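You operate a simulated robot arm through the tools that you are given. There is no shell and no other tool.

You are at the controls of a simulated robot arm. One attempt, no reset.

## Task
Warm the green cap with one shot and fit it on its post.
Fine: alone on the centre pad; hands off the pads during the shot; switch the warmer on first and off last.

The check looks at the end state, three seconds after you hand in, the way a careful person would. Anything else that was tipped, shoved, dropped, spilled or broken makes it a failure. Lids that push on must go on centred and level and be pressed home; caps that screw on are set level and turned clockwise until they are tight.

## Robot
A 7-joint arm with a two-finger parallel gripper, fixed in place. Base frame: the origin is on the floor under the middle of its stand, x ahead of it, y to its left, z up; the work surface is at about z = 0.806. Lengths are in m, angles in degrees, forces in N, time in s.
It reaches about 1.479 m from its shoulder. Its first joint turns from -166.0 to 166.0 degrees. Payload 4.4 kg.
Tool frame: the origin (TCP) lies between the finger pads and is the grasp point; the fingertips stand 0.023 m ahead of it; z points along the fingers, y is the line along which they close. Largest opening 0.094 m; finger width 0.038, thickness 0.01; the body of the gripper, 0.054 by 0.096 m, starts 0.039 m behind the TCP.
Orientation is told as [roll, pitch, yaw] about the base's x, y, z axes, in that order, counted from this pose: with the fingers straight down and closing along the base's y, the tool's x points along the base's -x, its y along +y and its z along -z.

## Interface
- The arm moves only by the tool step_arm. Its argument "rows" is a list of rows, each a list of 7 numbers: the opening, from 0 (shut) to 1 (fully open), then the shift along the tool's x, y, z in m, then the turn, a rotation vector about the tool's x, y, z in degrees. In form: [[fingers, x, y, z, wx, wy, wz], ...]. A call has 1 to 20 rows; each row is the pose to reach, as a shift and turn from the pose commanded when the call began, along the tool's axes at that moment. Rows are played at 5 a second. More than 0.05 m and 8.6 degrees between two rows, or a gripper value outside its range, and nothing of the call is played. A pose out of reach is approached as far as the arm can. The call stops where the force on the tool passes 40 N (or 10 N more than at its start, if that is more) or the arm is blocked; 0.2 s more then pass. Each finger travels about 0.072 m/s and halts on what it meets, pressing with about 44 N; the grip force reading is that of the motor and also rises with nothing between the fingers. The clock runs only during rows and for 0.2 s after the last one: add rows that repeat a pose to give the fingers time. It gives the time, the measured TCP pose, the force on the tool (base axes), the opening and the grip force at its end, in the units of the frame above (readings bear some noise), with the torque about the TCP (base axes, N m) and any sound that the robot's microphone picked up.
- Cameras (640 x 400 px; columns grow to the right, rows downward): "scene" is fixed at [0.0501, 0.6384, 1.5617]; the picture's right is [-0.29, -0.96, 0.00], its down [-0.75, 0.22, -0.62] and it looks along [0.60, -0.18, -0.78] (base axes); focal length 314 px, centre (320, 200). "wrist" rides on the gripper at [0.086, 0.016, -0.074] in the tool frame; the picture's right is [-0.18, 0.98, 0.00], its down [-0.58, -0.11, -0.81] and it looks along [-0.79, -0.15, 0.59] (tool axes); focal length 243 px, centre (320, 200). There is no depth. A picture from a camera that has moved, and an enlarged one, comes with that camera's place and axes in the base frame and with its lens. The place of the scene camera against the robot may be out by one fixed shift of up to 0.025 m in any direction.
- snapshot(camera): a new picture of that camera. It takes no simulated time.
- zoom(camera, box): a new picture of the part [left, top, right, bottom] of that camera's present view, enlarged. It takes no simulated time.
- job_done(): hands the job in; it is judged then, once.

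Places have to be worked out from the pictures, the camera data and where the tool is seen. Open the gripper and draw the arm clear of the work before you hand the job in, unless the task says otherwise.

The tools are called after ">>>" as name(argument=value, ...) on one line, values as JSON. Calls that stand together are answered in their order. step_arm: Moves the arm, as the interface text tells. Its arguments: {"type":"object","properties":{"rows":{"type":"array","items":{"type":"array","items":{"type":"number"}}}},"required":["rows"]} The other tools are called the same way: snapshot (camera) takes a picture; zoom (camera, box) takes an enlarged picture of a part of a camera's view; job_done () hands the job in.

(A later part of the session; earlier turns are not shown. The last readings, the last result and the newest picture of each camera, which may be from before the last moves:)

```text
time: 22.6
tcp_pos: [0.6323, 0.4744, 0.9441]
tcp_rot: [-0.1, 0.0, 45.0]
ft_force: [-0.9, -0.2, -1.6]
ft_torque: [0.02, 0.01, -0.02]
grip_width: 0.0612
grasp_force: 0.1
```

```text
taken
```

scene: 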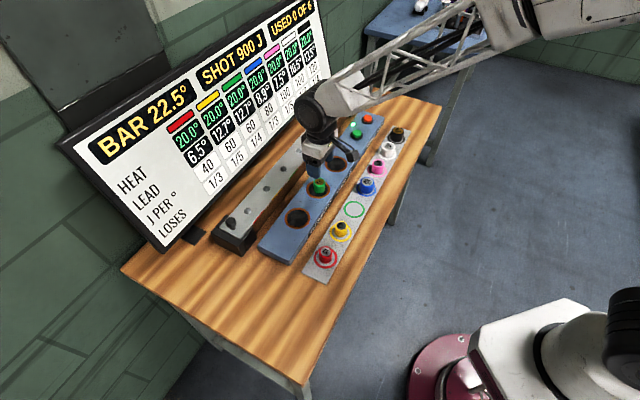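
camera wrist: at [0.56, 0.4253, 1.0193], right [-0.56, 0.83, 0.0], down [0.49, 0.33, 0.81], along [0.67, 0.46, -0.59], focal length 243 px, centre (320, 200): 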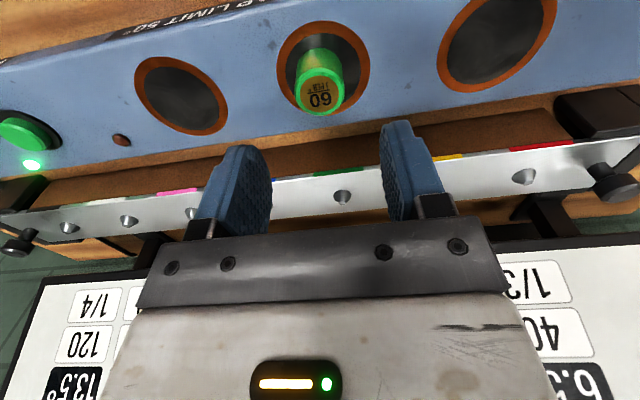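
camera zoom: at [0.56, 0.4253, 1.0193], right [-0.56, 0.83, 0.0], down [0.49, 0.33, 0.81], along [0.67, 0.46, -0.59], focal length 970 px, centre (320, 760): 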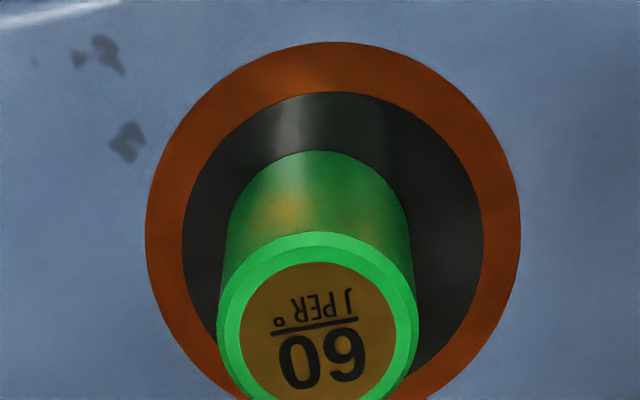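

The green cap stands alone inside the centre pad and the other two pads are empty. Now I close the fingers, travel to above the SHOT button and press it, with the hand well away from the pads.

>>> step_arm(rows=[[0.4, -0.001, -0.045, 0, 0, 0, 0], [0.2, -0.002, -0.092, 0, 0, 0, 0], [0, -0.003, -0.139, 0, 0, 0, 0], [0, -0.004, -0.186, 0, 0, 0, 0], [0, -0.005, -0.233, 0, 0, 0, 0], [0, -0.006, -0.28, 0, 0, 0, 0], [0, -0.0065, -0.327, 0, 0, 0, 0], [0, -0.0068, -0.3735, 0, 0, 0, 0], [0, -0.0068, -0.3735, 0.03, 0, 0, 0], [0, -0.0068, -0.3735, 0.065, 0, 0, 0], [0, -0.0068, -0.3735, 0.07, 0, 0, 0], [0, -0.0068, -0.3735, 0.07, 0, 0, 0]])

>>> snapshot(camera="wrist")

>>> zoom(camera="scene", box=[260, 90, 420, 210])

```text
time: 25.2
tcp_pos: [0.9022, 0.2181, 0.8769]
tcp_rot: [-0.2, 0.0, 45.0]
ft_force: [-0.3, 0.5, -0.4]
ft_torque: [0.04, -0.03, 0.03]
grip_width: 0.0
grasp_force: 42.6
```

```text
taken
camera wrist: at [0.8306, 0.1682, 0.9514], right [-0.56, 0.83, 0.0], down [0.49, 0.33, 0.81], along [0.67, 0.46, -0.59], focal length 243 px, centre (320, 200)
```

wrist: 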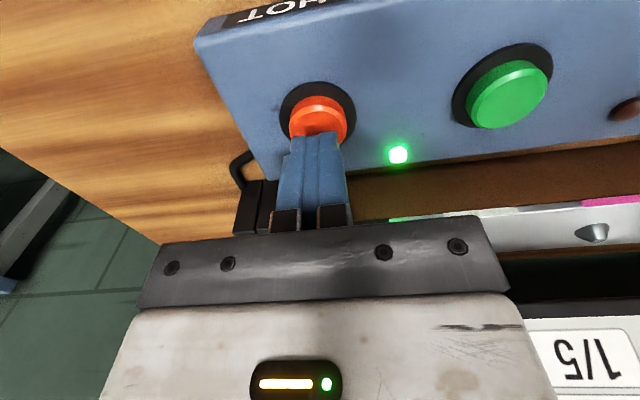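

```text
3.33 times, centred on (340, 150) of scene
camera zoom: at [0.0501, 0.6384, 1.5617], right [-0.29, -0.96, 0.0], down [-0.75, 0.22, -0.62], along [0.6, -0.18, -0.78], focal length 1047 px, centre (253, 367)
```

zoom: 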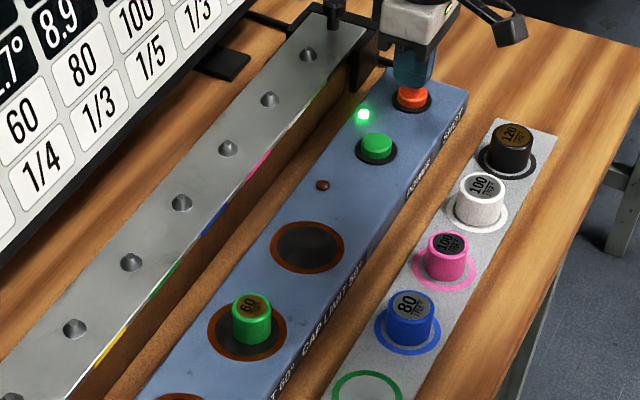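

The fingers are over SHOT. I press down in small steps until it clicks.

>>> step_arm(rows=[[0, 0, 0, 0.006, 0, 0, 0], [0, 0, 0, 0.011, 0, 0, 0], [0, 0, 0, 0.0135, 0, 0, 0], [0, 0, 0, 0.0155, 0, 0, 0], [0, 0, 0, 0.017, 0, 0, 0], [0, 0, 0, 0.0185, 0, 0, 0]])

>>> zoom(camera="scene", box=[60, 0, 340, 180])

>>> zoom(camera="scene", box=[260, 90, 420, 210])

```text
time: 26.6
tcp_pos: [0.9038, 0.2189, 0.8596]
tcp_rot: [-0.1, -0.1, 45.0]
ft_force: [-9.4, -1.0, 25.2]
ft_torque: [-0.08, 0.32, -0.04]
grip_width: 0.0002
grasp_force: 42.7
heard: click
```

```text
2.22 times, centred on (200, 90) of scene
camera zoom: at [0.0501, 0.6384, 1.5617], right [-0.29, -0.96, 0.0], down [-0.75, 0.22, -0.62], along [0.6, -0.18, -0.78], focal length 698 px, centre (587, 444)
```

zoom: 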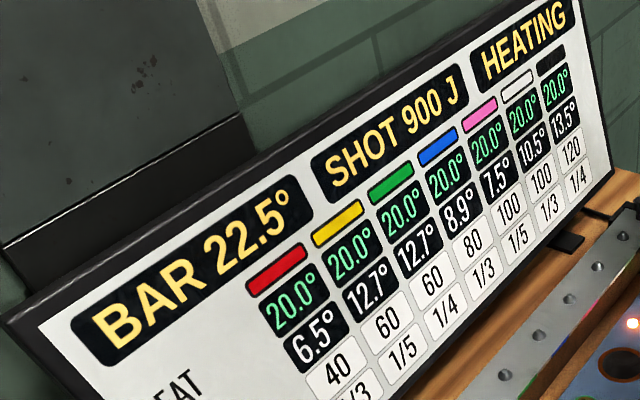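

```text
3.33 times, centred on (340, 150) of scene
camera zoom: at [0.0501, 0.6384, 1.5617], right [-0.29, -0.96, 0.0], down [-0.75, 0.22, -0.62], along [0.6, -0.18, -0.78], focal length 1047 px, centre (253, 367)
```

zoom: 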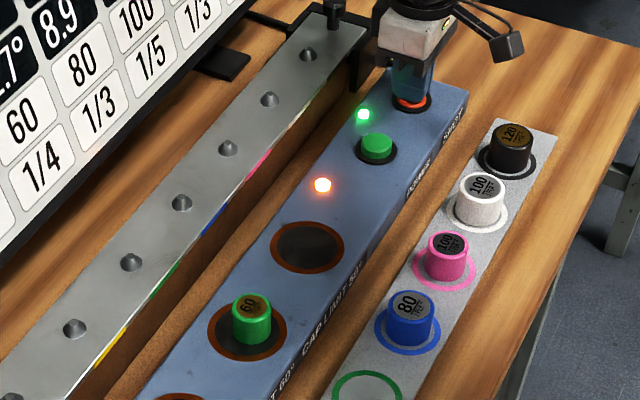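

The board says HEATING and the lamp by the pads is lit. I rise straight up at the button end and stay clear of the pads until it finishes.

>>> step_arm(rows=[[0, 0, 0, -0.03, 0, 0, 0], [0, 0, 0, -0.07, 0, 0, 0], [0.3, 0, 0, -0.09, 0, 0, 0], [0.65, 0, 0, -0.09, 0, 0, 0]])

>>> zoom(camera="scene", box=[60, 0, 340, 180])

>>> zoom(camera="scene", box=[260, 90, 420, 210])

>>> snapshot(camera="wrist")

```text
time: 27.6
tcp_pos: [0.9043, 0.2167, 0.9482]
tcp_rot: [0.0, 0.0, 45.0]
ft_force: [-0.5, 0.0, -0.4]
ft_torque: [0.01, 0.04, 0.01]
grip_width: 0.0612
grasp_force: 0.0
```

```text
2.22 times, centred on (200, 90) of scene
camera zoom: at [0.0501, 0.6384, 1.5617], right [-0.29, -0.96, 0.0], down [-0.75, 0.22, -0.62], along [0.6, -0.18, -0.78], focal length 698 px, centre (587, 444)
```

zoom: 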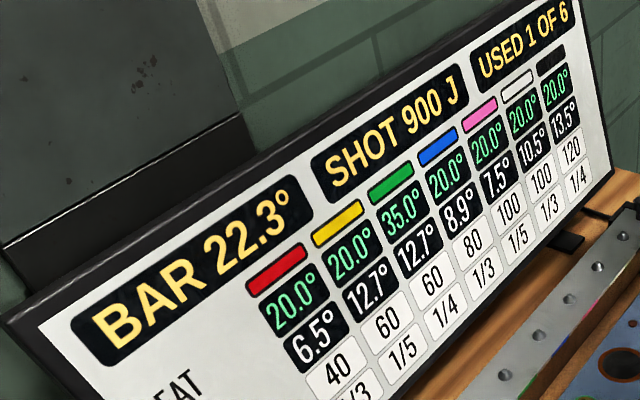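

```text
3.33 times, centred on (340, 150) of scene
camera zoom: at [0.0501, 0.6384, 1.5617], right [-0.29, -0.96, 0.0], down [-0.75, 0.22, -0.62], along [0.6, -0.18, -0.78], focal length 1047 px, centre (253, 367)
```

zoom: 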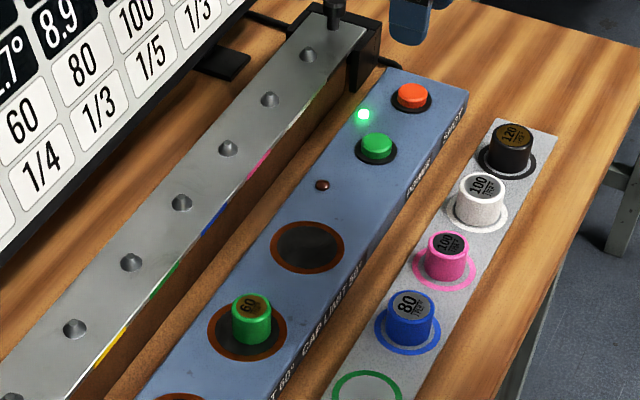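

```text
taken
camera wrist: at [0.8316, 0.1669, 1.0224], right [-0.56, 0.83, 0.0], down [0.49, 0.33, 0.81], along [0.67, 0.46, -0.59], focal length 243 px, centre (320, 200)
```

wrist: 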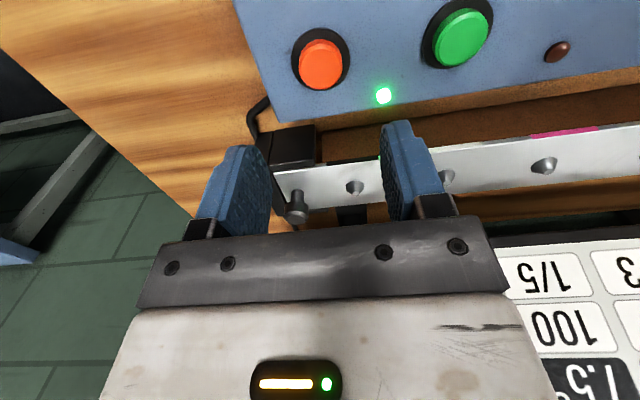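

One shot used: green is at 35.0° and the bar reads 22.3°, which is exactly the 12.7° lead needed. I go straight back along my commanded path to the cap and grip it.

>>> step_arm(rows=[[0.65, 0.001, 0.046, 0, 0, 0, 0], [0.65, 0.002, 0.093, 0, 0, 0, 0], [0.65, 0.003, 0.14, 0, 0, 0, 0], [0.65, 0.004, 0.187, 0, 0, 0, 0], [0.65, 0.005, 0.234, 0, 0, 0, 0], [0.65, 0.006, 0.281, 0, 0, 0, 0], [0.65, 0.0065, 0.328, 0, 0, 0, 0], [0.65, 0.0068, 0.3735, 0, 0, 0, 0], [0.65, 0.0068, 0.3735, 0.03, 0, 0, 0], [0.65, 0.0068, 0.3735, 0.07, 0, 0, 0], [0.65, 0.0068, 0.3735, 0.09, 0, 0, 0], [0.65, 0.0068, 0.3735, 0.09, 0, 0, 0]])

>>> snapshot(camera="wrist")

>>> zoom(camera="scene", box=[60, 0, 340, 180])

```text
time: 30.2
tcp_pos: [0.6328, 0.4783, 0.8593]
tcp_rot: [0.0, -0.1, 45.0]
ft_force: [-0.7, -0.7, 1.1]
ft_torque: [0.01, 0.03, -0.01]
grip_width: 0.061
grasp_force: 0.1
```

```text
taken
camera wrist: at [0.5607, 0.4277, 0.934], right [-0.56, 0.83, 0.0], down [0.49, 0.33, 0.81], along [0.67, 0.46, -0.59], focal length 243 px, centre (320, 200)
```

wrist: 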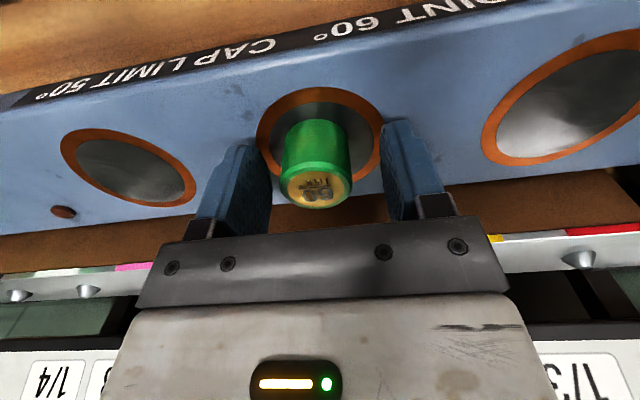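

```text
2.22 times, centred on (200, 90) of scene
camera zoom: at [0.0501, 0.6384, 1.5617], right [-0.29, -0.96, 0.0], down [-0.75, 0.22, -0.62], along [0.6, -0.18, -0.78], focal length 698 px, centre (587, 444)
```

zoom: 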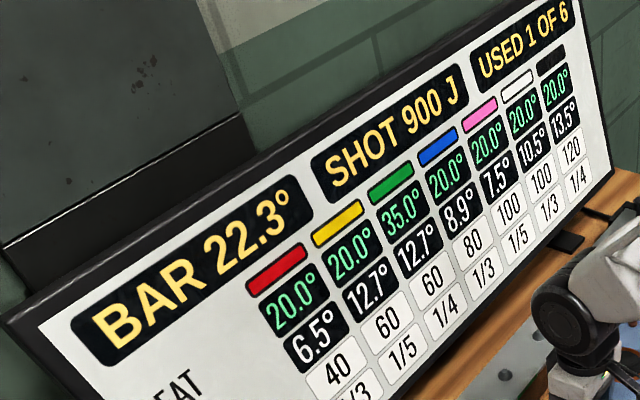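

Heat stays 35.0° and the lead holds, so there's no rush. The cap is between the fingers; I close and lift.

>>> step_arm(rows=[[0.4, 0, 0, 0, 0, 0, 0], [0.2, 0, 0, 0, 0, 0, 0], [0.2, 0, 0, 0, 0, 0, 0], [0.2, 0, 0, 0, 0, 0, 0], [0.2, 0, 0, -0.02, 0, 0, 0], [0.2, 0, 0, -0.06, 0, 0, 0], [0.2, 0, 0, -0.09, 0, 0, 0], [0.2, 0, 0, -0.09, 0, 0, 0]])

>>> snapshot(camera="wrist")

>>> zoom(camera="wrist", box=[255, 100, 385, 220])

```text
time: 32.0
tcp_pos: [0.6355, 0.4772, 0.9489]
tcp_rot: [-0.1, 0.0, 45.0]
ft_force: [0.2, 0.1, -2.5]
ft_torque: [0.01, 0.0, 0.01]
grip_width: 0.0342
grasp_force: 43.9
```

```text
taken
camera wrist: at [0.5627, 0.4276, 1.0238], right [-0.56, 0.83, 0.0], down [0.49, 0.33, 0.81], along [0.67, 0.46, -0.59], focal length 243 px, centre (320, 200)
```

wrist: 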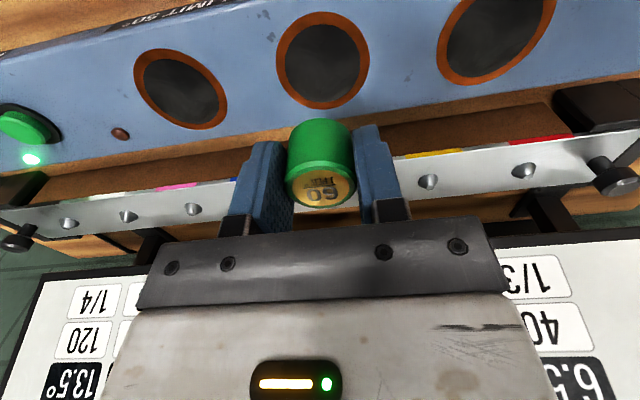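

```text
3.33 times, centred on (320, 160) of wrist
camera zoom: at [0.5627, 0.4276, 1.0238], right [-0.56, 0.83, 0.0], down [0.49, 0.33, 0.81], along [0.67, 0.46, -0.59], focal length 809 px, centre (320, 333)
```

zoom: 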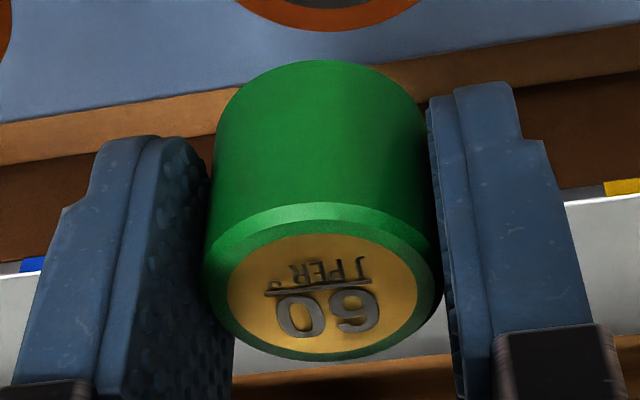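

The cap is held level at 34 mm. I move straight forward to hover over the green post and then check alignment of cap and post in the picture.

>>> step_arm(rows=[[0.2, -0.042, 0, 0, 0, 0, 0], [0.2, -0.084, 0, 0, 0, 0, 0], [0.2, -0.1245, 0, 0, 0, 0, 0], [0.2, -0.1245, 0, 0, 0, 0, 0], [0.2, -0.1245, 0, 0, 0, 0, 0]])

>>> snapshot(camera="wrist")

>>> zoom(camera="wrist", box=[240, 60, 400, 220])

>>> zoom(camera="scene", box=[220, 90, 360, 210])

```text
time: 33.2
tcp_pos: [0.7205, 0.5644, 0.9467]
tcp_rot: [-0.1, 0.0, 44.9]
ft_force: [0.4, 0.2, -2.1]
ft_torque: [0.02, -0.03, -0.02]
grip_width: 0.0343
grasp_force: 44.2
```

```text
taken
camera wrist: at [0.6479, 0.5137, 1.0231], right [-0.56, 0.83, 0.0], down [0.49, 0.33, 0.81], along [0.67, 0.46, -0.59], focal length 243 px, centre (320, 200)
```

wrist: 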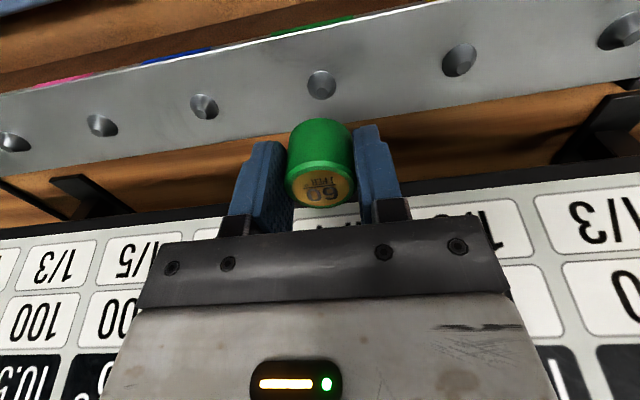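

```text
2.50 times, centred on (320, 140) of wrist
camera zoom: at [0.6479, 0.5137, 1.0231], right [-0.56, 0.83, 0.0], down [0.49, 0.33, 0.81], along [0.67, 0.46, -0.59], focal length 606 px, centre (320, 350)
```

zoom: 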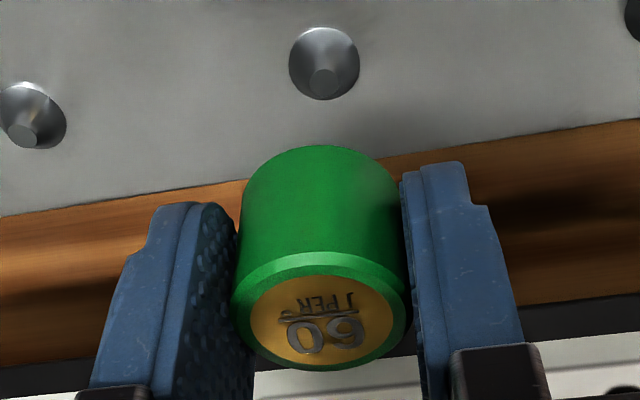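

```text
3.33 times, centred on (290, 150) of scene
camera zoom: at [0.0501, 0.6384, 1.5617], right [-0.29, -0.96, 0.0], down [-0.75, 0.22, -0.62], along [0.6, -0.18, -0.78], focal length 1047 px, centre (420, 367)
```

zoom: 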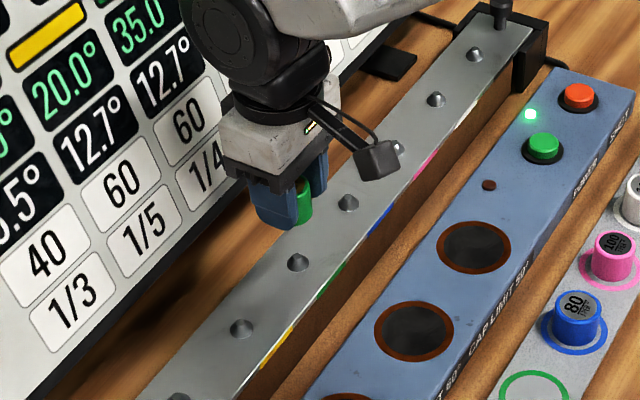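

The picture puts the post tip about 3 mm ahead of the cap axis and level sideways, which agrees with the position readings. I correct by 3 mm forward and lower until the cap's bottom is just above the tip.

>>> step_arm(rows=[[0.2, -0.0031, 0.0002, 0, 0, 0, 0], [0.2, -0.0031, 0.0002, 0.02, 0, 0, 0], [0.2, -0.0031, 0.0002, 0.04, 0, 0, 0], [0.2, -0.0031, 0.0002, 0.05, 0, 0, 0], [0.2, -0.0031, 0.0002, 0.05, 0, 0, 0], [0.2, -0.0031, 0.0002, 0.05, 0, 0, 0]])

>>> snapshot(camera="wrist")

>>> zoom(camera="wrist", box=[240, 60, 400, 220])

>>> zoom(camera="scene", box=[240, 120, 320, 190])

```text
time: 34.6
tcp_pos: [0.7243, 0.5663, 0.8975]
tcp_rot: [0.0, 0.0, 45.0]
ft_force: [-0.5, 0.6, -2.0]
ft_torque: [0.04, -0.03, -0.02]
grip_width: 0.0343
grasp_force: 44.0
```

```text
taken
camera wrist: at [0.652, 0.5161, 0.973], right [-0.56, 0.83, 0.0], down [0.49, 0.33, 0.81], along [0.67, 0.46, -0.59], focal length 243 px, centre (320, 200)
```

wrist: 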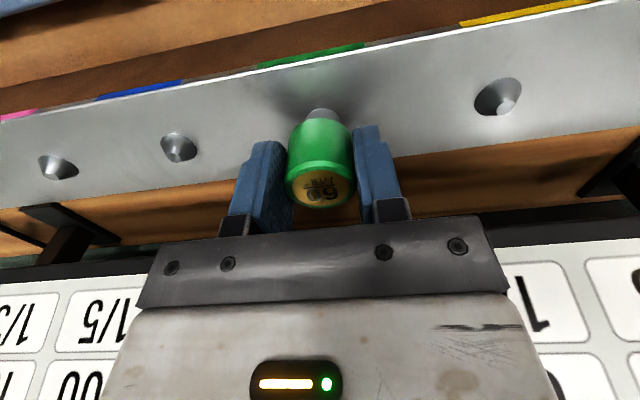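

```text
2.50 times, centred on (320, 140) of wrist
camera zoom: at [0.652, 0.5161, 0.973], right [-0.56, 0.83, 0.0], down [0.49, 0.33, 0.81], along [0.67, 0.46, -0.59], focal length 606 px, centre (320, 350)
```

zoom: 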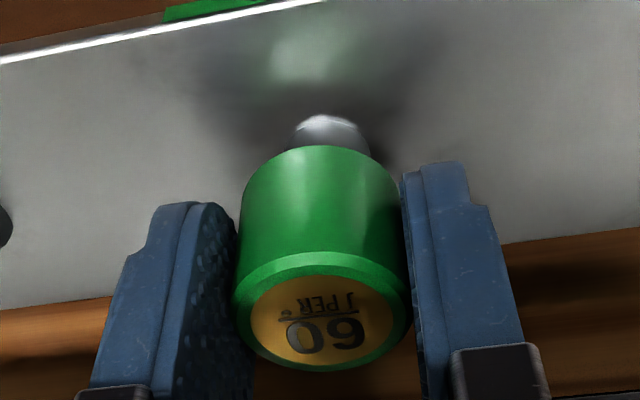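

```text
5.71 times, centred on (280, 155) of scene
camera zoom: at [0.0501, 0.6384, 1.5617], right [-0.29, -0.96, 0.0], down [-0.75, 0.22, -0.62], along [0.6, -0.18, -0.78], focal length 1794 px, centre (549, 457)
```

zoom: 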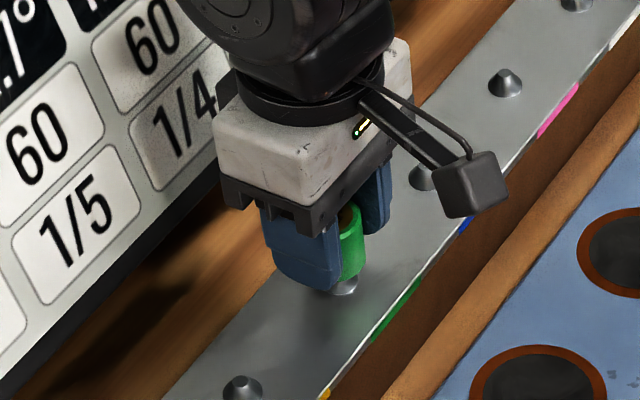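

The cap is just above the tip. I'll enlarge this to measure the remaining sideways offset.

>>> zoom(camera="wrist", box=[285, 95, 365, 145])

>>> zoom(camera="wrist", box=[280, 110, 360, 220])

```text
8.00 times, centred on (325, 120) of wrist
camera zoom: at [0.652, 0.5161, 0.973], right [-0.56, 0.83, 0.0], down [0.49, 0.33, 0.81], along [0.67, 0.46, -0.59], focal length 1941 px, centre (280, 840)
```

zoom: 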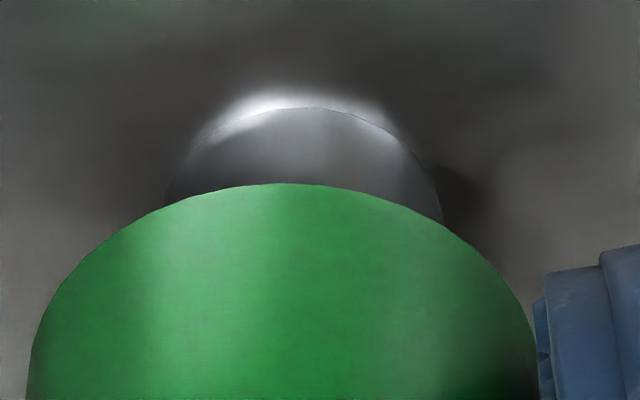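

```text
3.64 times, centred on (320, 165) of wrist
camera zoom: at [0.652, 0.5161, 0.973], right [-0.56, 0.83, 0.0], down [0.49, 0.33, 0.81], along [0.67, 0.46, -0.59], focal length 882 px, centre (320, 327)
```

zoom: 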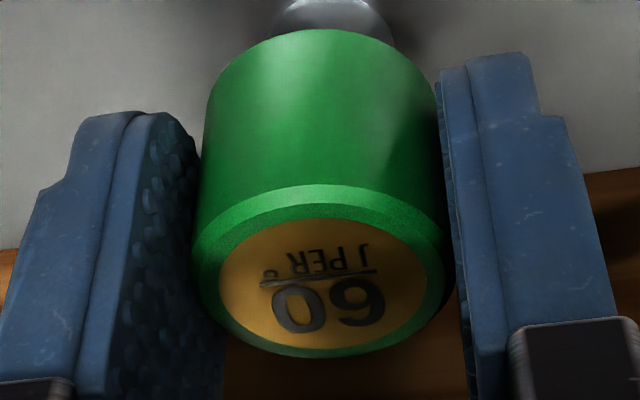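

The post sits ~1.4 mm to the right of the cap's axis. I correct that and lower gently in small steps over the taper.

>>> step_arm(rows=[[0.2, 0, 0.0014, 0, 0, 0, 0], [0.2, 0, 0.0014, 0.003, 0, 0, 0], [0.2, 0, 0.0014, 0.006, 0, 0, 0], [0.2, 0, 0.0014, 0.009, 0, 0, 0], [0.2, 0, 0.0014, 0.009, 0, 0, 0]])

>>> zoom(camera="wrist", box=[265, 90, 375, 220])

>>> zoom(camera="scene", box=[240, 120, 320, 190])

```text
time: 35.8
tcp_pos: [0.7246, 0.569, 0.8891]
tcp_rot: [0.1, 0.0, 45.0]
ft_force: [-7.8, -5.3, 11.2]
ft_torque: [-0.27, 0.34, -0.02]
grip_width: 0.0344
grasp_force: 44.5
```

```text
3.08 times, centred on (320, 155) of wrist
camera zoom: at [0.6515, 0.5188, 0.9637], right [-0.56, 0.83, 0.0], down [0.49, 0.33, 0.81], along [0.67, 0.46, -0.59], focal length 746 px, centre (320, 338)
```

zoom: 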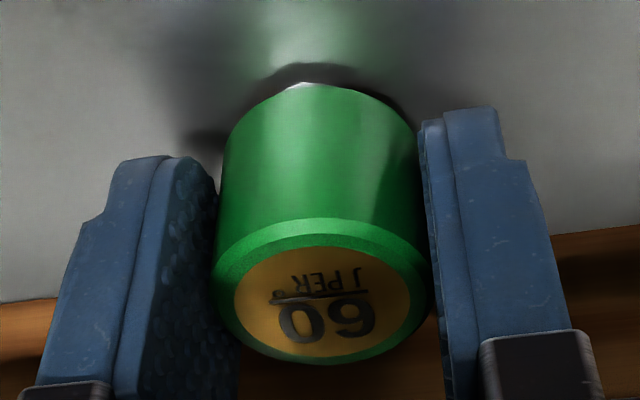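

```text
5.71 times, centred on (280, 155) of scene
camera zoom: at [0.0501, 0.6384, 1.5617], right [-0.29, -0.96, 0.0], down [-0.75, 0.22, -0.62], along [0.6, -0.18, -0.78], focal length 1794 px, centre (549, 457)
```

zoom: 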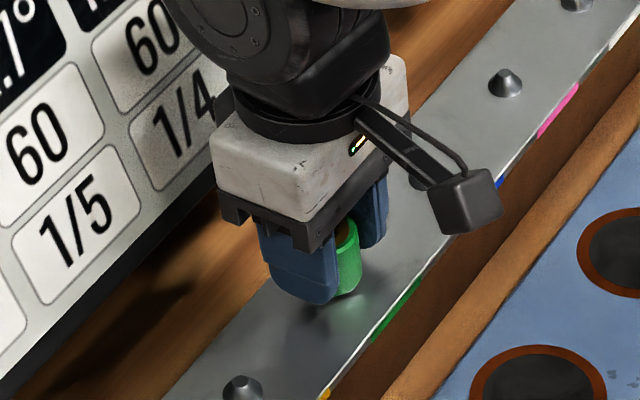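

The cap touches the taper, with the reaction (−7.8, −5.3) pushing the tool straight back, so I'm about 2.5 mm too far forward. I lift 2 mm, shift back, and lower again.

>>> step_arm(rows=[[0.2, 0, 0, -0.003, 0, 0, 0], [0.2, 0.0025, 0, -0.003, 0, 0, 0], [0.2, 0.0025, 0, -0.001, 0, 0, 0], [0.2, 0.0025, 0, 0.001, 0, 0, 0], [0.2, 0.0025, 0, 0.001, 0, 0, 0]])

>>> zoom(camera="wrist", box=[265, 90, 375, 220])

```text
time: 37.0
tcp_pos: [0.7213, 0.5671, 0.8882]
tcp_rot: [0.1, 0.1, 45.0]
ft_force: [0.1, -0.8, -1.5]
ft_torque: [0.04, -0.01, -0.03]
grip_width: 0.0345
grasp_force: 44.3
```

```text
3.08 times, centred on (320, 155) of wrist
camera zoom: at [0.6489, 0.5167, 0.9623], right [-0.56, 0.83, 0.0], down [0.49, 0.33, 0.81], along [0.67, 0.46, -0.59], focal length 746 px, centre (320, 338)
```

zoom: 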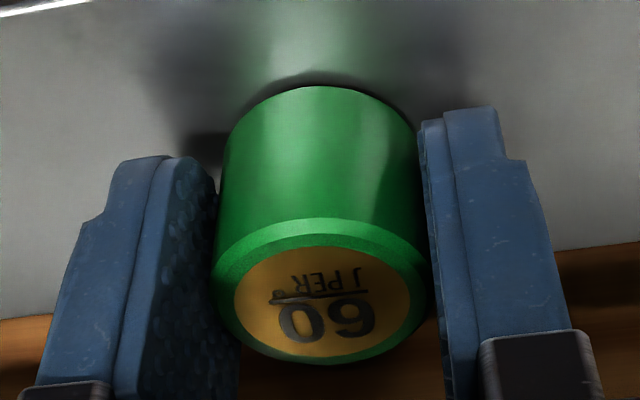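

No side force now at a lower height, so the post is inside the cap's bore. I continue down in 1 mm steps.

>>> step_arm(rows=[[0.2, 0, 0, 0.001, 0, 0, 0], [0.2, 0, 0, 0.002, 0, 0, 0], [0.2, 0, 0, 0.003, 0, 0, 0], [0.2, 0, 0, 0.003, 0, 0, 0]])

>>> zoom(camera="wrist", box=[265, 90, 375, 220])

```text
time: 38.0
tcp_pos: [0.722, 0.5669, 0.8872]
tcp_rot: [0.0, -0.1, 44.9]
ft_force: [4.7, -1.0, 13.9]
ft_torque: [-0.09, -0.02, 0.08]
grip_width: 0.0346
grasp_force: 43.7
```

```text
3.08 times, centred on (320, 155) of wrist
camera zoom: at [0.6485, 0.5166, 0.961], right [-0.56, 0.83, 0.0], down [0.49, 0.33, 0.81], along [0.67, 0.46, -0.59], focal length 746 px, centre (320, 338)
```

zoom: 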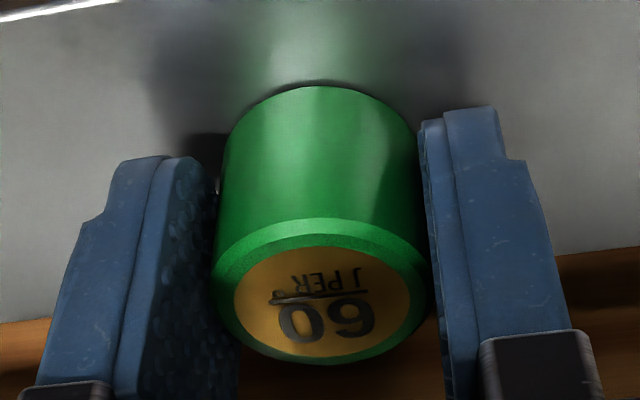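

Light contact again, reaction now toward tool −y/−x by a few newtons. I ease up, shift about 1 mm that way and go down further.

>>> step_arm(rows=[[0.2, 0, 0, -0.002, 0, 0, 0], [0.2, -0.0006, -0.001, -0.002, 0, 0, 0], [0.2, -0.0006, -0.001, 0, 0, 0, 0], [0.2, -0.0006, -0.001, 0.001, 0, 0, 0], [0.2, -0.0006, -0.001, 0.002, 0, 0, 0], [0.2, -0.0006, -0.001, 0.002, 0, 0, 0]])

>>> zoom(camera="wrist", box=[265, 90, 375, 220])

>>> zoom(camera="scene", box=[240, 120, 320, 190])

```text
time: 39.4
tcp_pos: [0.7238, 0.5693, 0.8846]
tcp_rot: [0.0, -0.2, 45.0]
ft_force: [-3.2, -2.6, 35.2]
ft_torque: [0.1, 0.1, 0.02]
grip_width: 0.0345
grasp_force: 44.1
```

```text
3.08 times, centred on (320, 155) of wrist
camera zoom: at [0.6506, 0.5181, 0.9591], right [-0.56, 0.83, 0.0], down [0.49, 0.33, 0.81], along [0.67, 0.46, -0.59], focal length 746 px, centre (320, 338)
```

zoom: 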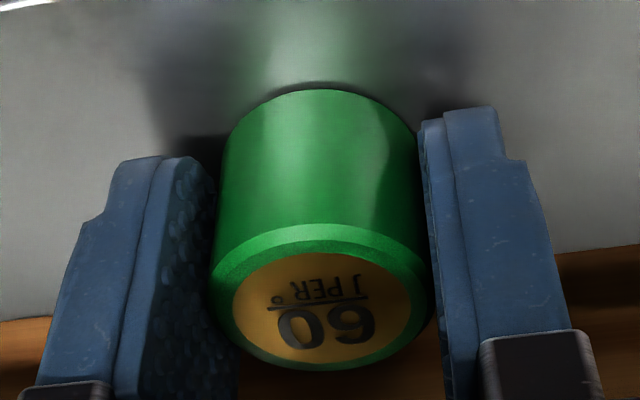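

```text
5.71 times, centred on (280, 155) of scene
camera zoom: at [0.0501, 0.6384, 1.5617], right [-0.29, -0.96, 0.0], down [-0.75, 0.22, -0.62], along [0.6, -0.18, -0.78], focal length 1794 px, centre (549, 457)
```

zoom: 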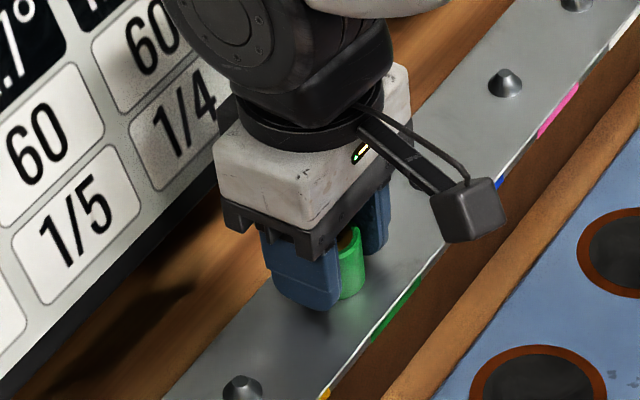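

35 N straight down with almost no side force: the cap is centred on the taper. I release it here, open wide and rise to look at how it sits.

>>> step_arm(rows=[[0.2, 0, 0, -0.001, 0, 0, 0], [0.4, 0, 0, -0.001, 0, 0, 0], [0.65, 0, 0, -0.001, 0, 0, 0], [0.65, 0, 0, -0.001, 0, 0, 0], [0.65, 0, 0, -0.03, 0, 0, 0], [0.65, 0, 0, -0.065, 0, 0, 0], [0.65, 0.03, 0, -0.09, 0, 0, 0], [0.65, 0.07, 0, -0.09, 0, 0, 0], [0.65, 0.07, 0, -0.09, 0, 0, 0]])

>>> snapshot(camera="wrist")

>>> zoom(camera="wrist", box=[260, 60, 400, 190])

>>> zoom(camera="scene", box=[240, 120, 320, 190])

>>> zoom(camera="scene", box=[60, 0, 340, 180])

```text
time: 41.4
tcp_pos: [0.6728, 0.5171, 0.9725]
tcp_rot: [0.1, 0.0, 44.9]
ft_force: [0.4, 0.0, -0.1]
ft_torque: [-0.02, -0.01, 0.02]
grip_width: 0.0609
grasp_force: 0.2
```

```text
taken
camera wrist: at [0.6005, 0.468, 1.0466], right [-0.56, 0.83, 0.0], down [0.49, 0.33, 0.81], along [0.67, 0.46, -0.59], focal length 243 px, centre (320, 200)
```

wrist: 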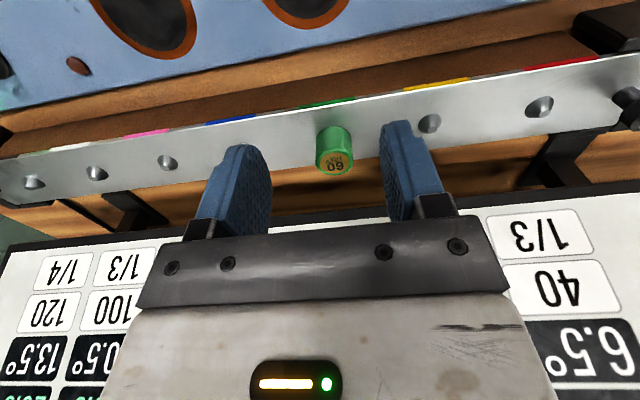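

```text
3.08 times, centred on (330, 125) of wrist
camera zoom: at [0.6005, 0.468, 1.0466], right [-0.56, 0.83, 0.0], down [0.49, 0.33, 0.81], along [0.67, 0.46, -0.59], focal length 746 px, centre (289, 431)
```

zoom: 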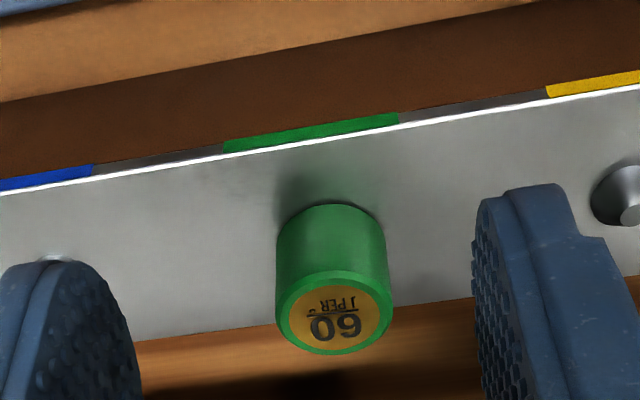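

```text
5.71 times, centred on (280, 155) of scene
camera zoom: at [0.0501, 0.6384, 1.5617], right [-0.29, -0.96, 0.0], down [-0.75, 0.22, -0.62], along [0.6, -0.18, -0.78], focal length 1794 px, centre (549, 457)
```

zoom: 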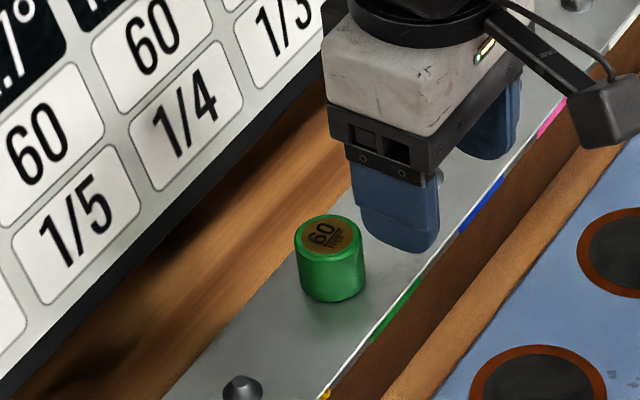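

```text
2.22 times, centred on (200, 90) of scene
camera zoom: at [0.0501, 0.6384, 1.5617], right [-0.29, -0.96, 0.0], down [-0.75, 0.22, -0.62], along [0.6, -0.18, -0.78], focal length 698 px, centre (587, 444)
```

zoom: 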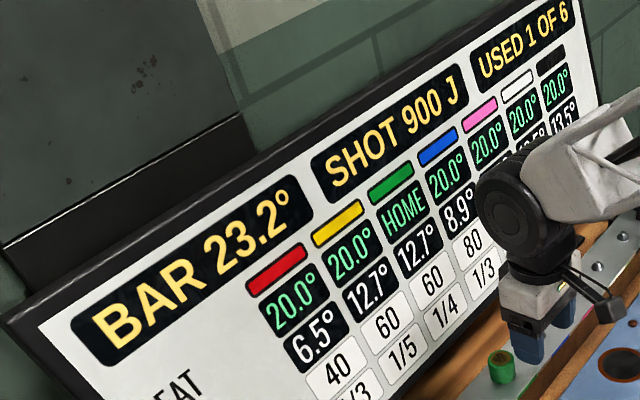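

The board now shows green as HOME and the bar at 23.2°. I'll lower the camera for a flatter look at the cap's underside to make sure it's level and fully down.

>>> step_arm(rows=[[0.65, 0.03, 0, 0.02, 0, 0, 0], [0.65, 0.06, 0, 0.05, 0, 0, 0], [0.65, 0.06, 0, 0.075, 0, 0, 0], [0.65, 0.06, 0, 0.075, 0, 0, 0]])

>>> snapshot(camera="wrist")

>>> zoom(camera="wrist", box=[280, 110, 400, 210])

```text
time: 42.4
tcp_pos: [0.6311, 0.4754, 0.8973]
tcp_rot: [0.0, 0.0, 45.0]
ft_force: [-0.3, 0.8, 0.0]
ft_torque: [-0.04, 0.05, 0.02]
grip_width: 0.0611
grasp_force: 0.0
```

```text
taken
camera wrist: at [0.5588, 0.4256, 0.9718], right [-0.56, 0.83, 0.0], down [0.49, 0.33, 0.81], along [0.67, 0.46, -0.59], focal length 243 px, centre (320, 200)
```

wrist: 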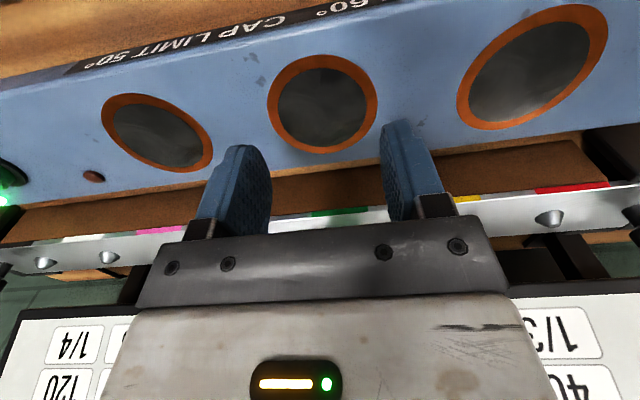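

```text
4.00 times, centred on (340, 160) of wrist
camera zoom: at [0.5588, 0.4256, 0.9718], right [-0.56, 0.83, 0.0], down [0.49, 0.33, 0.81], along [0.67, 0.46, -0.59], focal length 970 px, centre (240, 360)
```

zoom: 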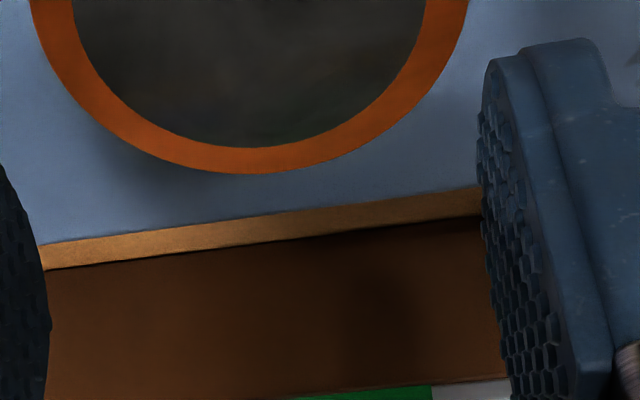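

The hand itself hides the cap from that angle; the scene camera should now see it freely.

>>> zoom(camera="scene", box=[255, 140, 305, 175])

>>> zoom(camera="scene", box=[200, 80, 380, 220])

```text
11.43 times, centred on (280, 158) of scene
camera zoom: at [0.0501, 0.6384, 1.5617], right [-0.29, -0.96, 0.0], down [-0.75, 0.22, -0.62], along [0.6, -0.18, -0.78], focal length 3588 px, centre (777, 686)
```

zoom: 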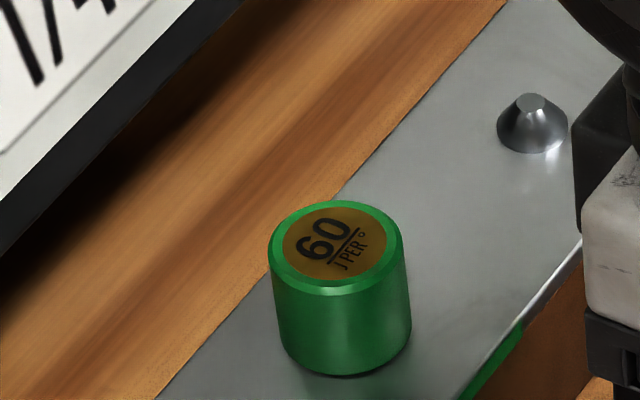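

```text
2.86 times, centred on (290, 150) of scene
camera zoom: at [0.0501, 0.6384, 1.5617], right [-0.29, -0.96, 0.0], down [-0.75, 0.22, -0.62], along [0.6, -0.18, -0.78], focal length 897 px, centre (406, 343)
```

zoom: 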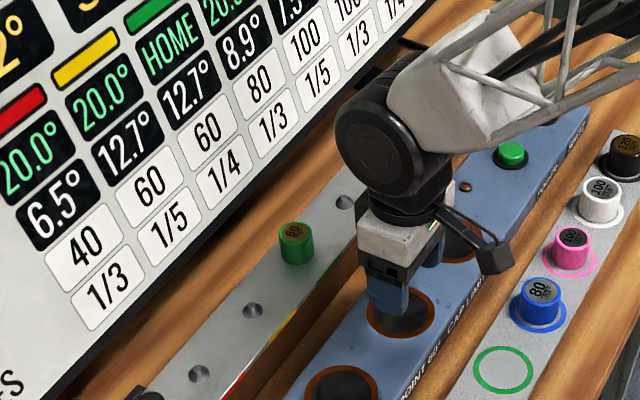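

The scene view shows the cap level on the bar, matching HOME. My height arithmetic leaves a few millimetres of doubt about the gap, so I take a closer, flatter wrist look between the fingers.

>>> step_arm(rows=[[1, 0, 0, -0.012, 0, 0, 0], [1, -0.033, 0, -0.012, 0, 0, 0], [1, -0.062, 0, -0.012, 0, 0, 0], [1, -0.062, 0, -0.012, 0, 0, 0]])

>>> snapshot(camera="wrist")

>>> zoom(camera="wrist", box=[285, 110, 375, 210])

```text
time: 43.4
tcp_pos: [0.6768, 0.5211, 0.9083]
tcp_rot: [0.0, -0.1, 45.0]
ft_force: [0.4, -0.2, 0.0]
ft_torque: [-0.02, 0.01, 0.01]
grip_width: 0.094
grasp_force: 0.0
```

```text
taken
camera wrist: at [0.6038, 0.4712, 0.9827], right [-0.56, 0.83, 0.0], down [0.49, 0.33, 0.81], along [0.67, 0.46, -0.59], focal length 243 px, centre (320, 200)
```

wrist: 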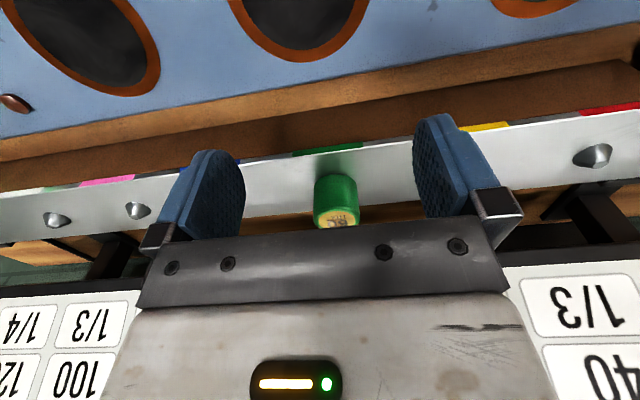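

```text
4.00 times, centred on (330, 160) of wrist
camera zoom: at [0.6038, 0.4712, 0.9827], right [-0.56, 0.83, 0.0], down [0.49, 0.33, 0.81], along [0.67, 0.46, -0.59], focal length 970 px, centre (280, 360)
```

zoom: 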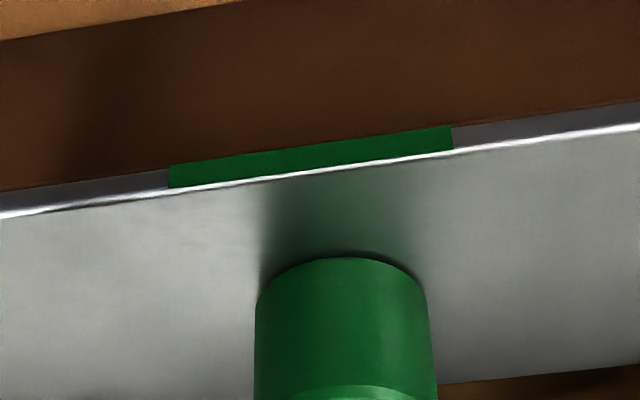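

>>> zoom(camera="wrist", box=[310, 155, 365, 235])

>>> zoom(camera="scene", box=[60, 0, 340, 180])

```text
5.00 times, centred on (338, 195) of wrist
camera zoom: at [0.6038, 0.4712, 0.9827], right [-0.56, 0.83, 0.0], down [0.49, 0.33, 0.81], along [0.67, 0.46, -0.59], focal length 1213 px, centre (232, 225)
```

zoom: 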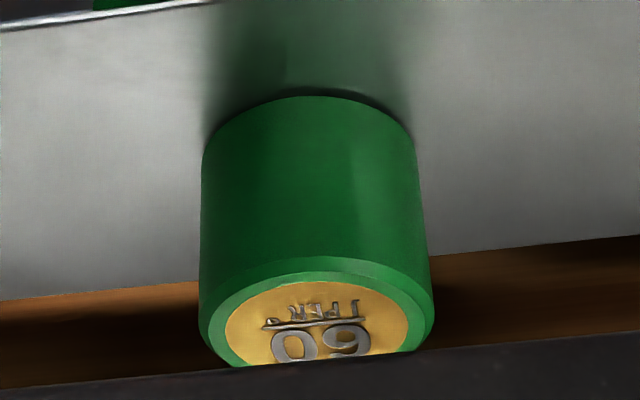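

```text
2.22 times, centred on (200, 90) of scene
camera zoom: at [0.0501, 0.6384, 1.5617], right [-0.29, -0.96, 0.0], down [-0.75, 0.22, -0.62], along [0.6, -0.18, -0.78], focal length 698 px, centre (587, 444)
```

zoom: 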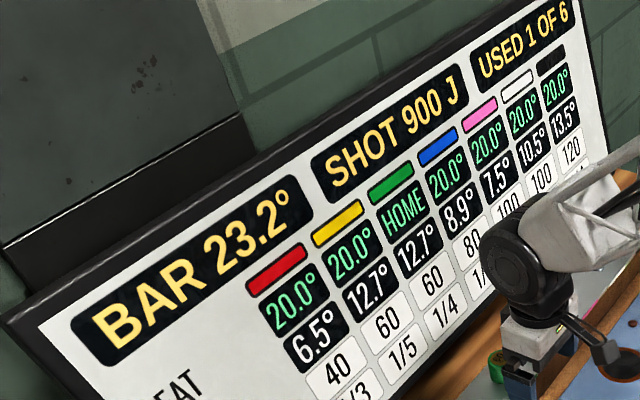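

The cap sits flush on the bar with only a hairline shadow, and the board stays at HOME. For certainty I'll give it a gentle straight press on top with closed fingers, first moving above it.

>>> step_arm(rows=[[0.6, 0, 0, -0.03, 0, 0, 0], [0.2, 0, 0, -0.045, 0, 0, 0], [0, -0.022, 0, -0.045, 0, 0, 0], [0, -0.045, -0.0003, -0.045, 0, 0, 0], [0, -0.0651, -0.0004, -0.045, 0, 0, 0], [0, -0.0651, -0.0004, -0.03, 0, 0, 0], [0, -0.0651, -0.0004, -0.015, 0, 0, 0], [0, -0.0651, -0.0004, -0.015, 0, 0, 0]])

>>> snapshot(camera="wrist")

>>> zoom(camera="scene", box=[240, 110, 330, 185])

```text
time: 45.2
tcp_pos: [0.7194, 0.5646, 0.9231]
tcp_rot: [-0.1, 0.0, 45.0]
ft_force: [-0.1, 1.1, 0.5]
ft_torque: [-0.01, 0.02, 0.0]
grip_width: 0.0
grasp_force: 42.6
```

```text
taken
camera wrist: at [0.6473, 0.5152, 0.9986], right [-0.56, 0.83, 0.0], down [0.49, 0.33, 0.81], along [0.67, 0.46, -0.59], focal length 243 px, centre (320, 200)
```

wrist: 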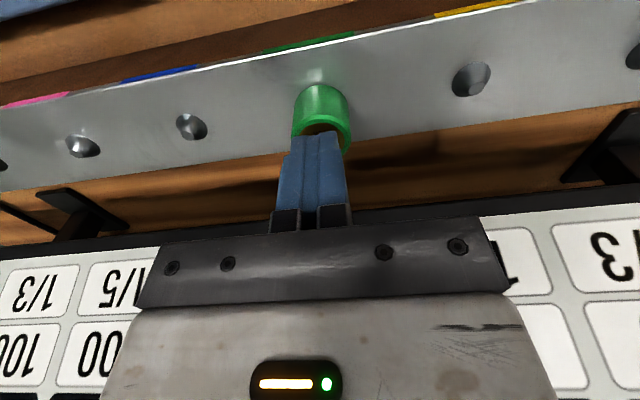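

```text
5.33 times, centred on (285, 148) of scene
camera zoom: at [0.0501, 0.6384, 1.5617], right [-0.29, -0.96, 0.0], down [-0.75, 0.22, -0.62], along [0.6, -0.18, -0.78], focal length 1675 px, centre (507, 480)
```

zoom: 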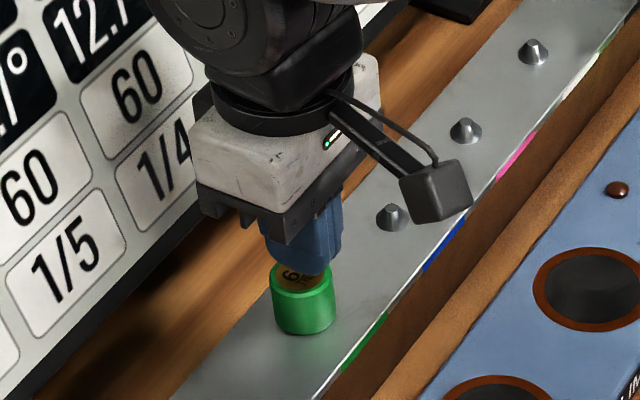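

Well aligned over the cap, tips about 1.5 cm above. I lower slowly to contact.

>>> step_arm(rows=[[0, -0.0025, -0.0005, 0.004, 0, 0, 0], [0, -0.0025, -0.0005, 0.008, 0, 0, 0], [0, -0.0025, -0.0005, 0.01, 0, 0, 0], [0, -0.0025, -0.0005, 0.0115, 0, 0, 0], [0, -0.0025, -0.0005, 0.0125, 0, 0, 0]])

```text
time: 46.4
tcp_pos: [0.7216, 0.5661, 0.9119]
tcp_rot: [0.0, 0.0, 44.9]
ft_force: [-3.1, 0.8, 7.1]
ft_torque: [-0.02, 0.13, -0.02]
grip_width: 0.0
grasp_force: 41.8
```

Contact at tip height ≈0.889 with 7 N. I press a little further to about 30 N.

>>> step_arm(rows=[[0, 0, 0, 0.0007, 0, 0, 0], [0, 0, 0, 0.0014, 0, 0, 0], [0, 0, 0, 0.002, 0, 0, 0]])

>>> snapshot(camera="wrist")

```text
time: 47.2
tcp_pos: [0.7222, 0.5652, 0.9116]
tcp_rot: [0.0, -0.2, 45.0]
ft_force: [-12.3, -12.3, 36.7]
ft_torque: [-0.42, 0.45, -0.02]
grip_width: 0.0
grasp_force: 42.3
```

```text
taken
camera wrist: at [0.6502, 0.5163, 0.9866], right [-0.56, 0.83, 0.0], down [0.49, 0.33, 0.81], along [0.67, 0.46, -0.59], focal length 243 px, centre (320, 200)
```

wrist: 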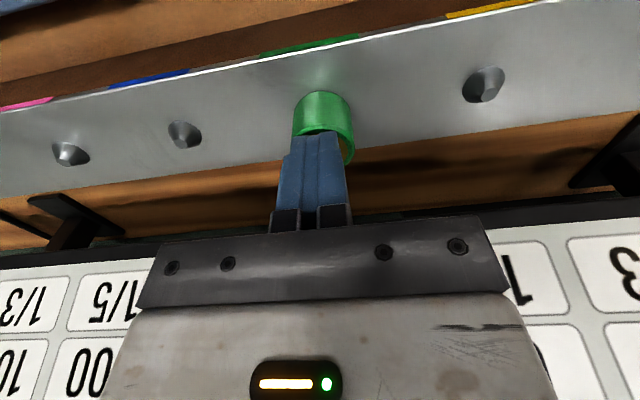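

The cap didn't yield at 37 N, so it's fully home. I lift off and go to the POWER button to switch the warmer off.

>>> step_arm(rows=[[0, 0, 0, -0.02, 0, 0, 0], [0, 0, 0, -0.055, 0, 0, 0], [0, 0.0175, -0.0397, -0.055, 0, 0, 0], [0, 0.035, -0.0794, -0.055, 0, 0, 0], [0, 0.0525, -0.1191, -0.055, 0, 0, 0], [0, 0.07, -0.1588, -0.055, 0, 0, 0], [0, 0.0874, -0.1985, -0.055, 0, 0, 0], [0, 0.1049, -0.2382, -0.055, 0, 0, 0], [0, 0.1223, -0.2779, -0.055, 0, 0, 0], [0, 0.1223, -0.2779, -0.02, 0, 0, 0], [0, 0.1223, -0.2779, 0.015, 0, 0, 0], [0, 0.1223, -0.2779, 0.03, 0, 0, 0], [0, 0.1223, -0.2779, 0.03, 0, 0, 0]])

>>> snapshot(camera="wrist")

>>> zoom(camera="scene", box=[260, 80, 420, 200])

```text
time: 50.0
tcp_pos: [0.8308, 0.2824, 0.8804]
tcp_rot: [0.0, 0.0, 45.1]
ft_force: [-0.8, 0.7, -0.7]
ft_torque: [0.03, 0.0, -0.02]
grip_width: 0.0001
grasp_force: 42.1
```

```text
taken
camera wrist: at [0.7582, 0.2333, 0.9553], right [-0.56, 0.83, 0.0], down [0.49, 0.33, 0.81], along [0.67, 0.46, -0.59], focal length 243 px, centre (320, 200)
```

wrist: 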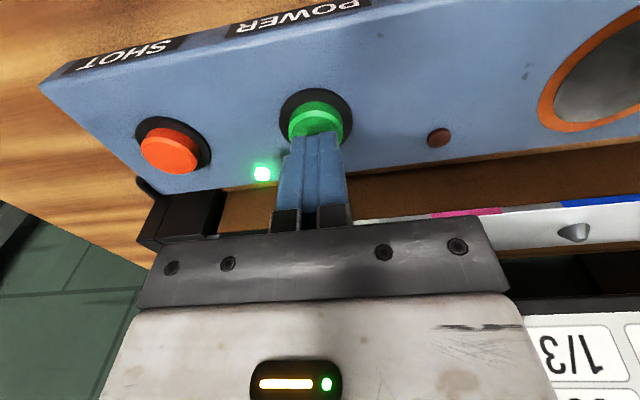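

```text
3.33 times, centred on (340, 140) of scene
camera zoom: at [0.0501, 0.6384, 1.5617], right [-0.29, -0.96, 0.0], down [-0.75, 0.22, -0.62], along [0.6, -0.18, -0.78], focal length 1047 px, centre (253, 400)
```

zoom: 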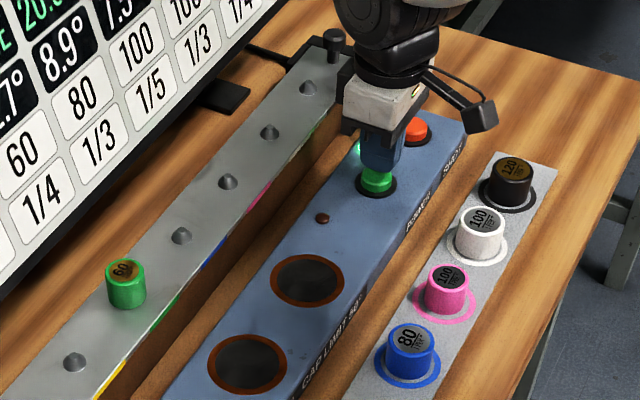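

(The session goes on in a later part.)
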